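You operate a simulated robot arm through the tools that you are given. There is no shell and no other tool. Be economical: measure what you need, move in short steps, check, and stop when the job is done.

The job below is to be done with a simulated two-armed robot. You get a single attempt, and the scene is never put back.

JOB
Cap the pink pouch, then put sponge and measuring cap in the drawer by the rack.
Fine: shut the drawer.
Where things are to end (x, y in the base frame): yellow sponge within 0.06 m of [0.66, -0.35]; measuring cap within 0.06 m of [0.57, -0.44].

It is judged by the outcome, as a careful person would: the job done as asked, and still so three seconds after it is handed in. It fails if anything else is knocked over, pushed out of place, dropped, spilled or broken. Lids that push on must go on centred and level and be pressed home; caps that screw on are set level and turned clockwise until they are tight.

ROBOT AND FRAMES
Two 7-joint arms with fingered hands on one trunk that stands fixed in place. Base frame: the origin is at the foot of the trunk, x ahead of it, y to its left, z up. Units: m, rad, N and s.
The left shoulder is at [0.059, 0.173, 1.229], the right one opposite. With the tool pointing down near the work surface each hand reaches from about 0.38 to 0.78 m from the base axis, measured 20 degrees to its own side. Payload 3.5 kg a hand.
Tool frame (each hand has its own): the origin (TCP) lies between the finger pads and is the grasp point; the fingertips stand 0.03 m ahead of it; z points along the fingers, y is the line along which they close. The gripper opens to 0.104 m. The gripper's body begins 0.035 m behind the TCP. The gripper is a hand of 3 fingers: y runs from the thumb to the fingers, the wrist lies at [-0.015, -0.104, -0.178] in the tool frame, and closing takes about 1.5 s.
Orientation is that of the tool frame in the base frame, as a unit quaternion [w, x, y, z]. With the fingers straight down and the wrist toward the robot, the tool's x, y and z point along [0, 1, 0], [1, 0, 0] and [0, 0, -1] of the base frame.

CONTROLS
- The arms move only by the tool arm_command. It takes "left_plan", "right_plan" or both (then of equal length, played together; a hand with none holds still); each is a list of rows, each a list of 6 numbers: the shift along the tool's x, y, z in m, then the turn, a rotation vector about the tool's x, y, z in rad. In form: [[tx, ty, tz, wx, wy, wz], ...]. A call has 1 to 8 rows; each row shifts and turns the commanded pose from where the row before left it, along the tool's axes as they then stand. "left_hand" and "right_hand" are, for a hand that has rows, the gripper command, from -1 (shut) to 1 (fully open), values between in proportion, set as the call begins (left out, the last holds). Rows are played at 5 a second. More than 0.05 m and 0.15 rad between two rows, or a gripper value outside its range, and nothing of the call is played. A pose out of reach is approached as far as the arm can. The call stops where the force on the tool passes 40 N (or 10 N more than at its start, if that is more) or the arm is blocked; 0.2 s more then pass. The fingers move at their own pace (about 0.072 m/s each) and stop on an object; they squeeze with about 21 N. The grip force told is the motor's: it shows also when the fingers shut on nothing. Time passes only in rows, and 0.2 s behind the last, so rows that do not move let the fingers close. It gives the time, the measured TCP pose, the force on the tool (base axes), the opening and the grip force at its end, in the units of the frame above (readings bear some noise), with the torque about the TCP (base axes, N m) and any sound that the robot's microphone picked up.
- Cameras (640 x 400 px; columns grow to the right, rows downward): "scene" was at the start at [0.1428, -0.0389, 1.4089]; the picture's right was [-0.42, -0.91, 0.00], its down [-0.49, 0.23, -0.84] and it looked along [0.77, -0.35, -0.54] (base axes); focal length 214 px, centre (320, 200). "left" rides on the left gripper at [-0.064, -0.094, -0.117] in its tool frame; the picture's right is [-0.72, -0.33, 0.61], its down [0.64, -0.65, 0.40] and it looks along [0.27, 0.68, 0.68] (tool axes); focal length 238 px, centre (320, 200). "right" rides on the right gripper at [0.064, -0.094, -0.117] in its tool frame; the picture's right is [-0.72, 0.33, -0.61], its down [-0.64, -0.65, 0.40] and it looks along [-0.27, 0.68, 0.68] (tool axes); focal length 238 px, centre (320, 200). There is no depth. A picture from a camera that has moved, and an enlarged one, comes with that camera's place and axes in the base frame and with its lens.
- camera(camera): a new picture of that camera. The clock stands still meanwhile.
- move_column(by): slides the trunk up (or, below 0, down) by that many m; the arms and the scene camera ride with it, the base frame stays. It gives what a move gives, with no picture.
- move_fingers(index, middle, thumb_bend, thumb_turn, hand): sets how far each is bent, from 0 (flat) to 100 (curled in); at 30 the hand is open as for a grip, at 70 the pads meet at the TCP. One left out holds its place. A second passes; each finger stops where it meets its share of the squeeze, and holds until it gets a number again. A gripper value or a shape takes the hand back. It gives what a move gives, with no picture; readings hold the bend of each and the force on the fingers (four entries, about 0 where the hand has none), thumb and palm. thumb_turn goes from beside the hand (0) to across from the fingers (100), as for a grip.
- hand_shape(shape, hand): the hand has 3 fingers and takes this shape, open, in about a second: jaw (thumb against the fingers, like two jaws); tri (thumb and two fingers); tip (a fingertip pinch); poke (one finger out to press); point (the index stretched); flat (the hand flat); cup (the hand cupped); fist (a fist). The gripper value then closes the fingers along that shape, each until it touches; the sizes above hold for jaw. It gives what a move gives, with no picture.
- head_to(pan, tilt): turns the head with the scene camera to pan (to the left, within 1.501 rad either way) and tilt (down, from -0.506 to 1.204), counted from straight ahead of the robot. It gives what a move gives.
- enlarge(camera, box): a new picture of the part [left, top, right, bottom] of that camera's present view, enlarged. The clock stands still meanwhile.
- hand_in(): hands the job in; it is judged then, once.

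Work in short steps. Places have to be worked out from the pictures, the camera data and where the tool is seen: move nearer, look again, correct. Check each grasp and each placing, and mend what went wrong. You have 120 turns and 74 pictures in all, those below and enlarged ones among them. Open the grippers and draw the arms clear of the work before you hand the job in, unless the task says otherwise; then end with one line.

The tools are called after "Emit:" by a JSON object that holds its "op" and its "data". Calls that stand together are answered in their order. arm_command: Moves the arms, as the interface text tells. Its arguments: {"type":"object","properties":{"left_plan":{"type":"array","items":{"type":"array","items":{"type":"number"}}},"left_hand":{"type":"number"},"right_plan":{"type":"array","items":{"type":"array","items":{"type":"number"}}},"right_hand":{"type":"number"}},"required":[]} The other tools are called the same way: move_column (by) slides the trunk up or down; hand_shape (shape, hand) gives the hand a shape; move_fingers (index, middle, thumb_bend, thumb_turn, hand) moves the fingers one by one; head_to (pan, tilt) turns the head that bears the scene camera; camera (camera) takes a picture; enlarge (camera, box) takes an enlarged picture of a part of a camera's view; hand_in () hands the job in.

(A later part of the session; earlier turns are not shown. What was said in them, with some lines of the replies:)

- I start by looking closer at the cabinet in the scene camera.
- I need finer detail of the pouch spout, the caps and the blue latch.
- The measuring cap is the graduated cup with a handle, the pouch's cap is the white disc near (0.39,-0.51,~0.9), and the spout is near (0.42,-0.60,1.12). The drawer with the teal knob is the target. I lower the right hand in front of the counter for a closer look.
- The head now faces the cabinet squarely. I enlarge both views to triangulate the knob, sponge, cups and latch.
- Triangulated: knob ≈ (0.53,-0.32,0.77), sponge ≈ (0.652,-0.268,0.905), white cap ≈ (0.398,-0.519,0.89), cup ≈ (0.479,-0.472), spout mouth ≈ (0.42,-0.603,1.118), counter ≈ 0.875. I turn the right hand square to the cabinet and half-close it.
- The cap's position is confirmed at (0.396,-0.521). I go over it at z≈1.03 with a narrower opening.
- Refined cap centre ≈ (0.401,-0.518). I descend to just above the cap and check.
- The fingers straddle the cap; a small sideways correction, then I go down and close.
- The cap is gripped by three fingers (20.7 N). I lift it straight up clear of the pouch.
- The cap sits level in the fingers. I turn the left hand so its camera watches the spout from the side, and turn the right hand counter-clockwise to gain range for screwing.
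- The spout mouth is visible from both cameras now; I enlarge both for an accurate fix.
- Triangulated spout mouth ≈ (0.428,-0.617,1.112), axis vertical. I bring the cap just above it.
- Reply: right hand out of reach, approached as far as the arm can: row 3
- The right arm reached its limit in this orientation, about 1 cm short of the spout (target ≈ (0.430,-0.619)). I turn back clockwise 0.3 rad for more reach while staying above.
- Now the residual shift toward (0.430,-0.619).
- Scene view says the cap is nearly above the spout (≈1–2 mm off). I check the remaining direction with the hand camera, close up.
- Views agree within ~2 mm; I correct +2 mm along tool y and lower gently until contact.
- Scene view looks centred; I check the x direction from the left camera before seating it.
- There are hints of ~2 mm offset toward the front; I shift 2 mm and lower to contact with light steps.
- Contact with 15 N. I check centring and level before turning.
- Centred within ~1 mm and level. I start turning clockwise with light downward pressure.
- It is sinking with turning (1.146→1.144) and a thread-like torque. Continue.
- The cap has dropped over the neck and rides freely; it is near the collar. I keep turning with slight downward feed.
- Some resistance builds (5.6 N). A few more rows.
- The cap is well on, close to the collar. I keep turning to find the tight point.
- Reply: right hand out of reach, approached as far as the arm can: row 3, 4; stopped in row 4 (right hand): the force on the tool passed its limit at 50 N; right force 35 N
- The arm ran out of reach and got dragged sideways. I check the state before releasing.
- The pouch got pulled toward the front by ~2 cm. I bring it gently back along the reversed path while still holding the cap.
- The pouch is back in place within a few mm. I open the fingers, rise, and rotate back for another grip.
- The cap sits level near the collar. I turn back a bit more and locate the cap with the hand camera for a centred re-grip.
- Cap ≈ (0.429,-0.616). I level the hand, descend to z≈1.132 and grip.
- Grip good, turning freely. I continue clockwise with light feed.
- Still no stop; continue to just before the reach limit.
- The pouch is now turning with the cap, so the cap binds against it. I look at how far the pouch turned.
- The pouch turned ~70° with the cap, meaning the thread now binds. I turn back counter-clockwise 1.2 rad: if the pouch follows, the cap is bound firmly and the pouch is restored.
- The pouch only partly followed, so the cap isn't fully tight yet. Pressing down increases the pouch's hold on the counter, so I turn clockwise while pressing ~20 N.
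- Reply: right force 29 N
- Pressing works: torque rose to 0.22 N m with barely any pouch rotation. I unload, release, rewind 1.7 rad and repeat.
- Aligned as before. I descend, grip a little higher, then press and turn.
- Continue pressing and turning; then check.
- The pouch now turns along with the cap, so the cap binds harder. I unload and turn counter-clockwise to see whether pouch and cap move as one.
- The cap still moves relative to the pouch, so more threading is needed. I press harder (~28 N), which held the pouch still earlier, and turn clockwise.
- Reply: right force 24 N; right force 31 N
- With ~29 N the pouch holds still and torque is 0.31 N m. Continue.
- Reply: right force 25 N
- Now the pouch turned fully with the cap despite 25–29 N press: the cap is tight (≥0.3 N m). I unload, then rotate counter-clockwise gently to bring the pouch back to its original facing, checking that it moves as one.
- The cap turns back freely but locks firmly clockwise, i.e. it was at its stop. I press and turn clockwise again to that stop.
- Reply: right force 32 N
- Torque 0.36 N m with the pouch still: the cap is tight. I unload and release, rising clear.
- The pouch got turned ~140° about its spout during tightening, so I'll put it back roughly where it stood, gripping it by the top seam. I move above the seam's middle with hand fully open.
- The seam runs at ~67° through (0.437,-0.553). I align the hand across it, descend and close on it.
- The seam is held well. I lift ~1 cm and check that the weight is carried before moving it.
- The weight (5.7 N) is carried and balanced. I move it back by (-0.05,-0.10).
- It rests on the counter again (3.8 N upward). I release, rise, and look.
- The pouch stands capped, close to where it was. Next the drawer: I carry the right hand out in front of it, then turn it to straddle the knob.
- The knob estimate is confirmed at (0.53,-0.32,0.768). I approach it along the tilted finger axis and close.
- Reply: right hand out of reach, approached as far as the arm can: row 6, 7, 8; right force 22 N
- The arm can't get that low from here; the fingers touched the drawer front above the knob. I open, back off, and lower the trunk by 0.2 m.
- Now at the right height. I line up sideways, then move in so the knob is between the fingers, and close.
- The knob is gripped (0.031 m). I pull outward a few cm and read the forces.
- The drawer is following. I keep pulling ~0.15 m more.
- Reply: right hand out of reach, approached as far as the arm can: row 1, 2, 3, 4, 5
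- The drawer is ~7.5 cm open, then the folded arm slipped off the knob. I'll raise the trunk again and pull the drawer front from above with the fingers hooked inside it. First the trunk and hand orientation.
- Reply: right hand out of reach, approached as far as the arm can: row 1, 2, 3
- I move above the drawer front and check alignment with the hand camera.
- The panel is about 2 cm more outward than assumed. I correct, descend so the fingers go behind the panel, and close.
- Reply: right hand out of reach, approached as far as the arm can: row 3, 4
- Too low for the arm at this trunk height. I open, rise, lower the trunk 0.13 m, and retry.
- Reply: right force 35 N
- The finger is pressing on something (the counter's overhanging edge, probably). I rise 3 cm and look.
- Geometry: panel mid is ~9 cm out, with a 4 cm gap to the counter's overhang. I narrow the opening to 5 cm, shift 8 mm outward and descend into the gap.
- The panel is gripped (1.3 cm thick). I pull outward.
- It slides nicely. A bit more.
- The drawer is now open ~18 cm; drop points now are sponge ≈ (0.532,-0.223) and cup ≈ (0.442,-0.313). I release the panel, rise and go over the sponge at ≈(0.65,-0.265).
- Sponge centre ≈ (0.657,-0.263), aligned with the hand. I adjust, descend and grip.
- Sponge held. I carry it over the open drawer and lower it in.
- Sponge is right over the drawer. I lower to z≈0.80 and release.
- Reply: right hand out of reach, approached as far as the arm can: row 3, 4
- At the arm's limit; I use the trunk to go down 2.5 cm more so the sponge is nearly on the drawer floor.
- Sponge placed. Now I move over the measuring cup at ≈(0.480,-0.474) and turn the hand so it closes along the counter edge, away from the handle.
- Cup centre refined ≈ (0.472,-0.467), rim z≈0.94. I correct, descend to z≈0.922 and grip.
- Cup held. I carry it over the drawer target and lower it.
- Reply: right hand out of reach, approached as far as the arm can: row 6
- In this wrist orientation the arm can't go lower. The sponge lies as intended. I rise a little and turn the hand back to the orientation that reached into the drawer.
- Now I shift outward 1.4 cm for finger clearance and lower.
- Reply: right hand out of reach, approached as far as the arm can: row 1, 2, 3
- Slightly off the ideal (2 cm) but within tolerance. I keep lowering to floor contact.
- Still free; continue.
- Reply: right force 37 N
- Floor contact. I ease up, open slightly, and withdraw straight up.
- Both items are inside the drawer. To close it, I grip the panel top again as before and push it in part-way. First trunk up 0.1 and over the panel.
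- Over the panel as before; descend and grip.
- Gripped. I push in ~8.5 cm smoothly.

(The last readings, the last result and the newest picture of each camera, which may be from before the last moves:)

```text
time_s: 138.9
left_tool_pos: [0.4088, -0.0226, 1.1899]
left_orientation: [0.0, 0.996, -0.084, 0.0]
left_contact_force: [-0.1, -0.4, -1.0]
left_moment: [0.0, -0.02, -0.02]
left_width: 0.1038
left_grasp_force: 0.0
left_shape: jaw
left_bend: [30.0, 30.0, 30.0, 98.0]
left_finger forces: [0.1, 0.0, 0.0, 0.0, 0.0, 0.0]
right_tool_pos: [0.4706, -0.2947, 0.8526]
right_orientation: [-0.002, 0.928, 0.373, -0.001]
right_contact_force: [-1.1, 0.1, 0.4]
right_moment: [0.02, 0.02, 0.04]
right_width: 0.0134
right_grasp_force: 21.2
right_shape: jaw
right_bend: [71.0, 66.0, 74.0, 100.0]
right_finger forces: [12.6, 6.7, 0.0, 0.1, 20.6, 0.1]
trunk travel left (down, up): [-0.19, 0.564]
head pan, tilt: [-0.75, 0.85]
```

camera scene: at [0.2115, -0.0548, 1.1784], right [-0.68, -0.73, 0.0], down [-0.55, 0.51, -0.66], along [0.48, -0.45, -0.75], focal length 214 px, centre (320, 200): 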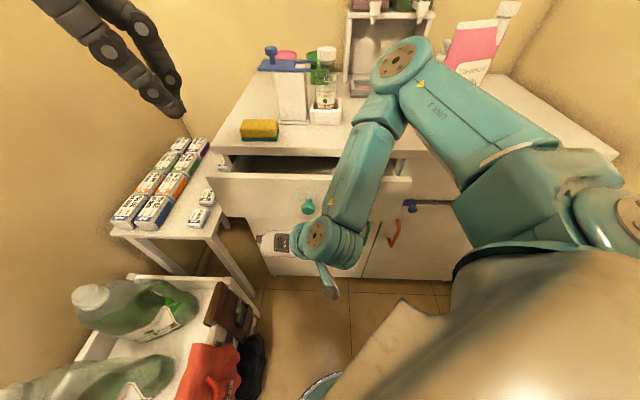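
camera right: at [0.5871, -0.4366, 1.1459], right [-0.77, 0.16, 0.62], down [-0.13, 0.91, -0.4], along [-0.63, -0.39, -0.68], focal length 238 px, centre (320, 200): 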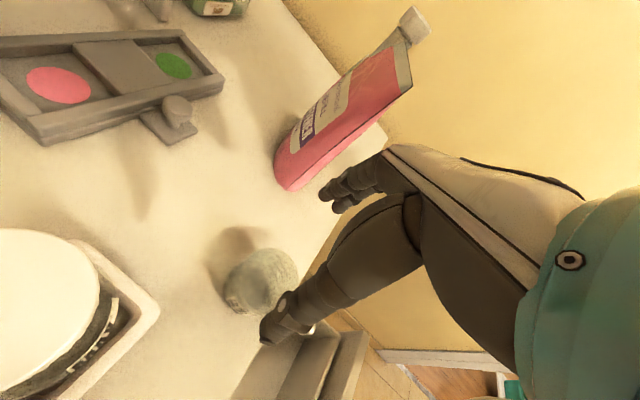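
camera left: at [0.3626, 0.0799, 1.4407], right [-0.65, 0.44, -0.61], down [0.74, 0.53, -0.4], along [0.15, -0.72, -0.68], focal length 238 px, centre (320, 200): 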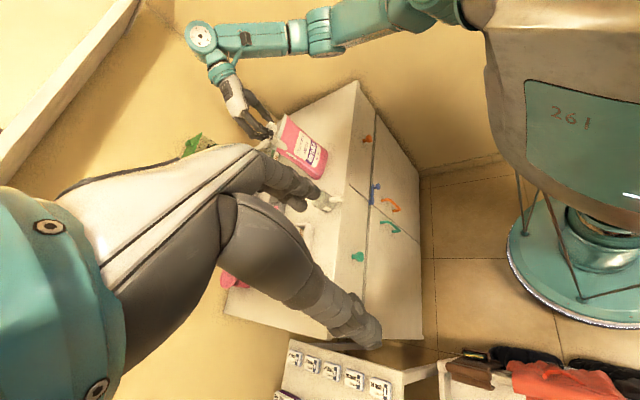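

9.5 cm remain. The counter overhang needs a tilted finger push for the rest: I release, rise, back out, and re-orient (tilted, wrist to the right).

Emit:
{"op": "arm_command", "data": {"right_plan": [[0, 0, 0, 0, 0, 0], [0, 0, 0, 0, 0, 0], [0, 0, -0.04, 0, 0, 0], [0, 0, -0.045, 0, 0, 0], [0, 0, -0.045, 0, 0, 0], [0, -0.03, -0.01, 0, 0, 0], [0, -0.03, 0, 0, 0, -0.14], [0, 0, 0, 0, 0, -0.14]], "right_hand": -0.05}}

Emit:
{"op": "arm_command", "data": {"right_plan": [[0, 0, 0, 0, 0, -0.145], [0, 0, 0, 0, 0, -0.145], [0, 0, 0, 0, 0, -0.145], [0, 0, 0, 0, 0, -0.145], [0, 0, 0, 0, 0, -0.145], [0, 0, 0, 0, 0, -0.145], [0, 0, 0, 0, 0, -0.145], [0, 0, 0, 0, 0, -0.145]], "right_hand": -1}}

Emit:
{"op": "arm_command", "data": {"right_plan": [[0, 0, 0, 0, 0, -0.14], [0, 0, 0, 0, -0.13, 0], [0, 0, 0, 0, -0.13, 0], [0, 0, 0, 0, -0.13, 0], [0, 0, 0, 0, -0.13, 0], [0, 0, 0, 0, -0.13, 0]]}}

```text
time_s: 140.7
left_tool_pos: [0.4098, -0.0229, 1.1911]
left_orientation: [0.0, 0.996, -0.085, 0.0]
left_contact_force: [0.3, 0.5, -0.5]
left_moment: [-0.02, -0.04, -0.04]
left_width: 0.1038
left_grasp_force: 0.0
left_shape: jaw
left_bend: [30.0, 30.0, 30.0, 98.0]
left_finger forces: [0.0, 0.1, 0.0, 0.0, 0.1, 0.1]
right_tool_pos: [0.4284, -0.2513, 0.9937]
right_orientation: [-0.002, 0.866, 0.5, -0.001]
right_contact_force: [-0.5, -0.3, -0.1]
right_moment: [0.02, 0.02, -0.01]
right_width: 0.0489
right_grasp_force: 0.0
right_shape: jaw
right_bend: [74.0, 46.0, 71.0, 100.0]
right_finger forces: [0.0, 0.0, 0.1, 0.1, 0.1, 0.0]
trunk travel left (down, up): [-0.19, 0.564]
head pan, tilt: [-0.75, 0.85]
```

```text
time_s: 142.5
left_tool_pos: [0.4098, -0.0214, 1.1895]
left_orientation: [0.0, 0.996, -0.084, -0.001]
left_contact_force: [-0.5, 0.5, 0.1]
left_moment: [0.01, 0.0, 0.03]
left_width: 0.1037
left_grasp_force: 0.1
left_shape: jaw
left_bend: [30.0, 30.0, 30.0, 98.0]
left_finger forces: [0.1, 0.0, 0.0, 0.0, 0.1, 0.0]
right_tool_pos: [0.4288, -0.2521, 0.9946]
right_orientation: [-0.003, 0.451, 0.893, 0.001]
right_contact_force: [0.0, -0.5, 0.0]
right_moment: [0.01, -0.03, -0.02]
right_width: 0.0
right_grasp_force: 21.4
right_shape: jaw
right_bend: [70.0, 70.0, 46.0, 100.0]
right_finger forces: [0.1, 0.0, 0.0, 0.0, 0.0, 0.1]
trunk travel left (down, up): [-0.19, 0.564]
head pan, tilt: [-0.75, 0.85]
```

```text
time_s: 143.9
left_tool_pos: [0.4114, -0.0218, 1.1899]
left_orientation: [0.0, 0.996, -0.085, 0.0]
left_contact_force: [0.9, 0.1, 0.0]
left_moment: [0.0, -0.02, 0.01]
left_width: 0.1036
left_grasp_force: 0.1
left_shape: jaw
left_bend: [30.0, 30.0, 30.0, 98.0]
left_finger forces: [0.0, 0.1, 0.1, 0.1, 0.0, 0.0]
right_tool_pos: [0.4688, -0.2565, 1.0076]
right_orientation: [0.292, 0.368, 0.874, -0.124]
right_contact_force: [0.1, -0.2, 0.4]
right_moment: [-0.02, -0.04, 0.01]
right_width: 0.0001
right_grasp_force: 20.7
right_shape: jaw
right_bend: [70.0, 70.0, 46.0, 100.0]
right_finger forces: [0.0, 0.0, 0.1, 0.0, 0.1, 0.0]
right hand out of reach, approached as far as the arm can: row 4, 5, 6
trunk travel left (down, up): [-0.19, 0.564]
head pan, tilt: [-0.75, 0.85]
```

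I descend in front of the panel, left of the knob, with closed fingertips.

Emit:
{"op": "arm_command", "data": {"right_plan": [[0.0241, 0, 0.0319, 0, 0, 0], [0.0205, 0, 0.0272, 0, 0, 0], [0.0249, 0.0242, 0.0062, 0, 0, 0], [0.0258, 0, 0.0342, 0, 0, 0], [0.0258, 0, 0.0342, 0, 0, 0], [0.0258, 0, 0.0342, 0, 0, 0]]}}

Emit:
{"op": "camera", "data": {"camera": "scene"}}

```text
time_s: 145.3
left_tool_pos: [0.4097, -0.0225, 1.1894]
left_orientation: [0.0, 0.996, -0.085, 0.0]
left_contact_force: [-0.3, 0.0, 0.3]
left_moment: [0.01, 0.0, -0.01]
left_width: 0.1039
left_grasp_force: 0.1
left_shape: jaw
left_bend: [30.0, 30.0, 30.0, 98.0]
left_finger forces: [0.1, 0.0, 0.0, 0.1, 0.1, 0.0]
right_tool_pos: [0.4838, -0.2287, 0.7861]
right_orientation: [0.292, 0.368, 0.875, -0.123]
right_contact_force: [0.0, 0.5, 0.7]
right_moment: [0.04, -0.03, 0.01]
right_width: 0.0
right_grasp_force: 21.3
right_shape: jaw
right_bend: [70.0, 70.0, 47.0, 100.0]
right_finger forces: [0.1, 0.1, 0.1, 0.0, 0.1, 0.0]
right hand out of reach, approached as far as the arm can: row 1
trunk travel left (down, up): [-0.19, 0.564]
head pan, tilt: [-0.75, 0.85]
```

```text
2 pictures are left
camera scene: at [0.1765, -0.0546, 1.2465], right [-0.68, -0.73, 0.0], down [-0.55, 0.51, -0.66], along [0.48, -0.45, -0.75], focal length 214 px, centre (320, 200)
```

scene: 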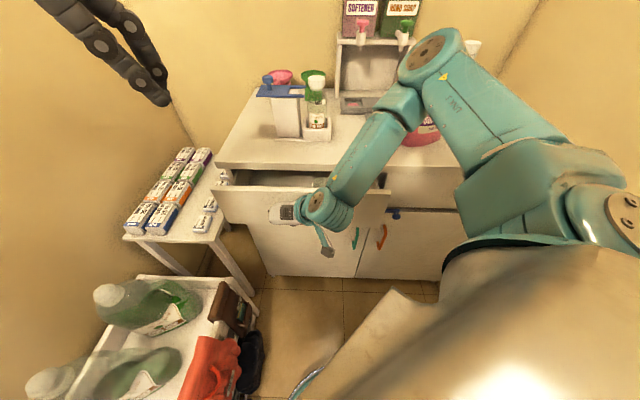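

The hand is properly in front of the panel. I push inward.

Emit:
{"op": "arm_command", "data": {"right_plan": [[-0.012, 0, 0.009, 0, 0, 0], [-0.014, 0, 0.0105, 0, 0, 0], [-0.016, 0, 0.012, 0, 0, 0], [-0.016, 0, 0.012, 0, 0, 0], [-0.014, 0, 0.0105, 0, 0, 0]]}}

```text
time_s: 146.5
left_tool_pos: [0.4087, -0.0213, 1.1911]
left_orientation: [0.001, 0.996, -0.084, 0.0]
left_contact_force: [-0.2, 0.7, 0.3]
left_moment: [-0.03, -0.01, 0.0]
left_width: 0.1035
left_grasp_force: 0.1
left_shape: jaw
left_bend: [30.0, 30.0, 30.0, 98.0]
left_finger forces: [0.0, 0.0, 0.0, 0.0, 0.0, 0.0]
right_tool_pos: [0.5465, -0.291, 0.787]
right_orientation: [0.289, 0.367, 0.876, -0.122]
right_contact_force: [-7.4, 10.3, -1.6]
right_moment: [0.22, 0.13, -0.01]
right_width: 0.0001
right_grasp_force: 21.2
right_shape: jaw
right_bend: [70.0, 70.0, 46.0, 100.0]
right_finger forces: [0.1, 25.0, 0.0, 0.0, 0.0, 0.0]
trunk travel left (down, up): [-0.19, 0.564]
head pan, tilt: [-0.75, 0.85]
```

Moving with ~12 N. I continue until it stops.

Emit:
{"op": "arm_command", "data": {"right_plan": [[-0.008, 0, 0.006, 0, 0, 0], [-0.008, 0, 0.006, 0, 0, 0], [-0.006, 0, 0.0045, 0, 0, 0], [-0.006, 0, 0.0045, 0, 0, 0]]}}

```text
time_s: 147.0
left_tool_pos: [0.4092, -0.0225, 1.1909]
left_orientation: [0.0, 0.996, -0.085, 0.001]
left_contact_force: [-0.3, 0.0, -0.6]
left_moment: [0.03, 0.03, -0.02]
left_width: 0.1035
left_grasp_force: 0.0
left_shape: jaw
left_bend: [30.0, 30.0, 30.0, 98.0]
left_finger forces: [0.1, 0.0, 0.0, 0.0, 0.0, 0.0]
right_tool_pos: [0.5468, -0.2914, 0.7831]
right_orientation: [0.281, 0.36, 0.882, -0.115]
right_contact_force: [-7.0, 10.7, 2.3]
right_moment: [0.2, 0.14, 0.0]
right_width: 0.0002
right_grasp_force: 21.1
right_shape: jaw
right_bend: [70.0, 70.0, 46.0, 100.0]
right_finger forces: [0.0, 25.9, 0.0, 0.1, 0.0, 0.0]
trunk travel left (down, up): [-0.19, 0.564]
head pan, tilt: [-0.75, 0.85]
stopped in row 2 (right hand): the force on the tool passed its limit at 45 N (the readings are from after the stop); the commanded pose is now the measured one
```

Stopped at 45 N; the depth matches where the fingers touched the closed front originally. I back off and look.

Emit:
{"op": "arm_command", "data": {"right_plan": [[0.024, 0, -0.018, 0, 0, 0], [0.028, 0, -0.021, 0, 0, 0], [0.0, 0, -0.045, 0, 0, 0], [0.0, 0, -0.045, 0, 0, 0], [0, 0, -0.045, 0, 0, 0], [0, 0, -0.045, 0, 0, 0]], "right_hand": 0.5}}

Emit:
{"op": "enlarge", "data": {"camera": "scene", "box": [190, 80, 510, 280]}}

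```text
time_s: 148.4
left_tool_pos: [0.4089, -0.0219, 1.1911]
left_orientation: [0.0, 0.996, -0.084, 0.001]
left_contact_force: [-0.3, -0.4, 0.1]
left_moment: [0.01, -0.01, 0.02]
left_width: 0.1033
left_grasp_force: 0.2
left_shape: jaw
left_bend: [30.0, 30.0, 30.0, 98.0]
left_finger forces: [0.0, 0.0, 0.0, 0.0, 0.1, 0.1]
right_tool_pos: [0.4657, -0.1628, 0.9283]
right_orientation: [0.283, 0.361, 0.881, -0.118]
right_contact_force: [-0.2, -0.7, 0.4]
right_moment: [-0.02, -0.02, 0.0]
right_width: 0.0783
right_grasp_force: 0.2
right_shape: jaw
right_bend: [27.0, 36.0, 54.0, 99.0]
right_finger forces: [0.1, 0.0, 0.0, 0.0, 0.0, 0.0]
right hand out of reach, approached as far as the arm can: row 5, 6
trunk travel left (down, up): [-0.19, 0.564]
head pan, tilt: [-0.75, 0.85]
```

```text
2.00 times, centred on (350, 180) of scene
camera zoom: at [0.1759, -0.0543, 1.2467], right [-0.68, -0.73, 0.0], down [-0.55, 0.51, -0.66], along [0.48, -0.45, -0.75], focal length 429 px, centre (260, 240)
```

zoom: 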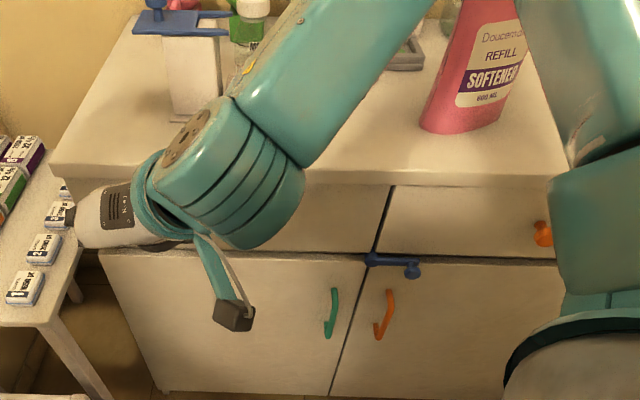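

The left drawer looks flush with its neighbour. I raise the trunk and draw the arm clear, opening the hand.

Emit:
{"op": "move_column", "data": {"by": 0.155}}

Emit:
{"op": "arm_command", "data": {"right_plan": [[0, -0.03, -0.03, 0, 0.14, 0], [0, -0.03, -0.03, 0, 0.14, 0], [0, -0.03, -0.03, 0, 0.14, 0], [0, -0.03, -0.03, 0, 0.14, 0], [0, 0, -0.04, 0, 0, 0], [0, 0, -0.04, 0, 0, 0]], "right_hand": 1}}

Emit:
{"op": "enlarge", "data": {"camera": "scene", "box": [200, 50, 500, 238]}}

```text
time_s: 150.2
left_tool_pos: [0.4106, -0.0227, 1.3449]
left_orientation: [0.0, 0.996, -0.084, -0.001]
left_contact_force: [0.4, 0.5, -0.7]
left_moment: [0.0, 0.0, 0.01]
left_width: 0.1039
left_grasp_force: 0.1
left_shape: jaw
left_bend: [30.0, 30.0, 30.0, 98.0]
left_finger forces: [0.0, 0.1, 0.0, 0.0, 0.0, 0.0]
right_tool_pos: [0.4678, -0.1625, 1.0811]
right_orientation: [0.282, 0.361, 0.881, -0.117]
right_contact_force: [-0.3, 0.5, 0.4]
right_moment: [0.0, -0.01, -0.03]
right_width: 0.078
right_grasp_force: 0.2
right_shape: jaw
right_bend: [27.0, 36.0, 54.0, 99.0]
right_finger forces: [0.0, 0.1, 0.0, 0.0, 0.1, 0.1]
trunk travel left (down, up): [-0.345, 0.409]
head pan, tilt: [-0.75, 0.85]
```

```text
time_s: 151.6
left_tool_pos: [0.4079, -0.0229, 1.3463]
left_orientation: [-0.001, 0.996, -0.085, 0.0]
left_contact_force: [-0.6, 0.8, 0.9]
left_moment: [-0.02, 0.03, 0.0]
left_width: 0.1035
left_grasp_force: 0.0
left_shape: jaw
left_bend: [30.0, 30.0, 30.0, 98.0]
left_finger forces: [0.0, 0.1, 0.0, 0.0, 0.0, 0.0]
right_tool_pos: [0.3441, -0.2123, 1.2697]
right_orientation: [0.028, 0.379, 0.925, -0.012]
right_contact_force: [-0.1, 0.0, -0.2]
right_moment: [0.01, 0.0, 0.0]
right_width: 0.1041
right_grasp_force: 0.1
right_shape: jaw
right_bend: [30.0, 30.0, 30.0, 98.0]
right_finger forces: [0.0, 0.0, 0.1, 0.0, 0.1, 0.0]
trunk travel left (down, up): [-0.345, 0.409]
head pan, tilt: [-0.75, 0.85]
```

```text
2.13 times, centred on (350, 144) of scene
camera zoom: at [0.1121, -0.0552, 1.4052], right [-0.68, -0.73, 0.0], down [-0.55, 0.51, -0.66], along [0.48, -0.45, -0.75], focal length 456 px, centre (256, 319)
```

zoom: 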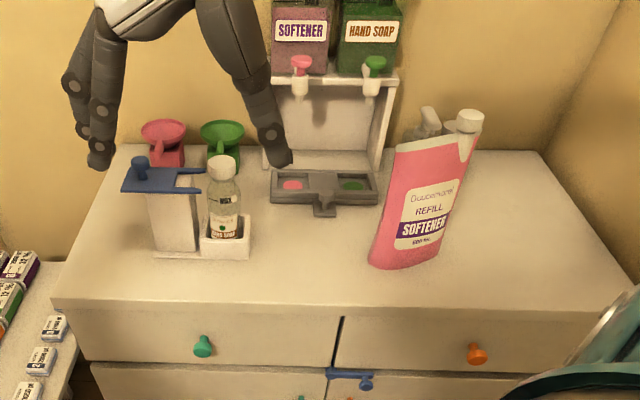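

The drawer is flush, the pouch stands upright and capped, everything else is in place, and both hands are open and clear. I hand in.

Emit:
{"op": "hand_in", "data": {}}

```text
The job is handed in.
```

The pink pouch is capped and tightened, the yellow sponge and measuring cap are in the left drawer (teal knob), the drawer is shut, and I've handed the job in. I estimate the sponge within 1 cm of its target and the cap about 2 cm off. The pouch turned while I tightened the cap, so I lifted it back to about its old place, but it now faces a different way.
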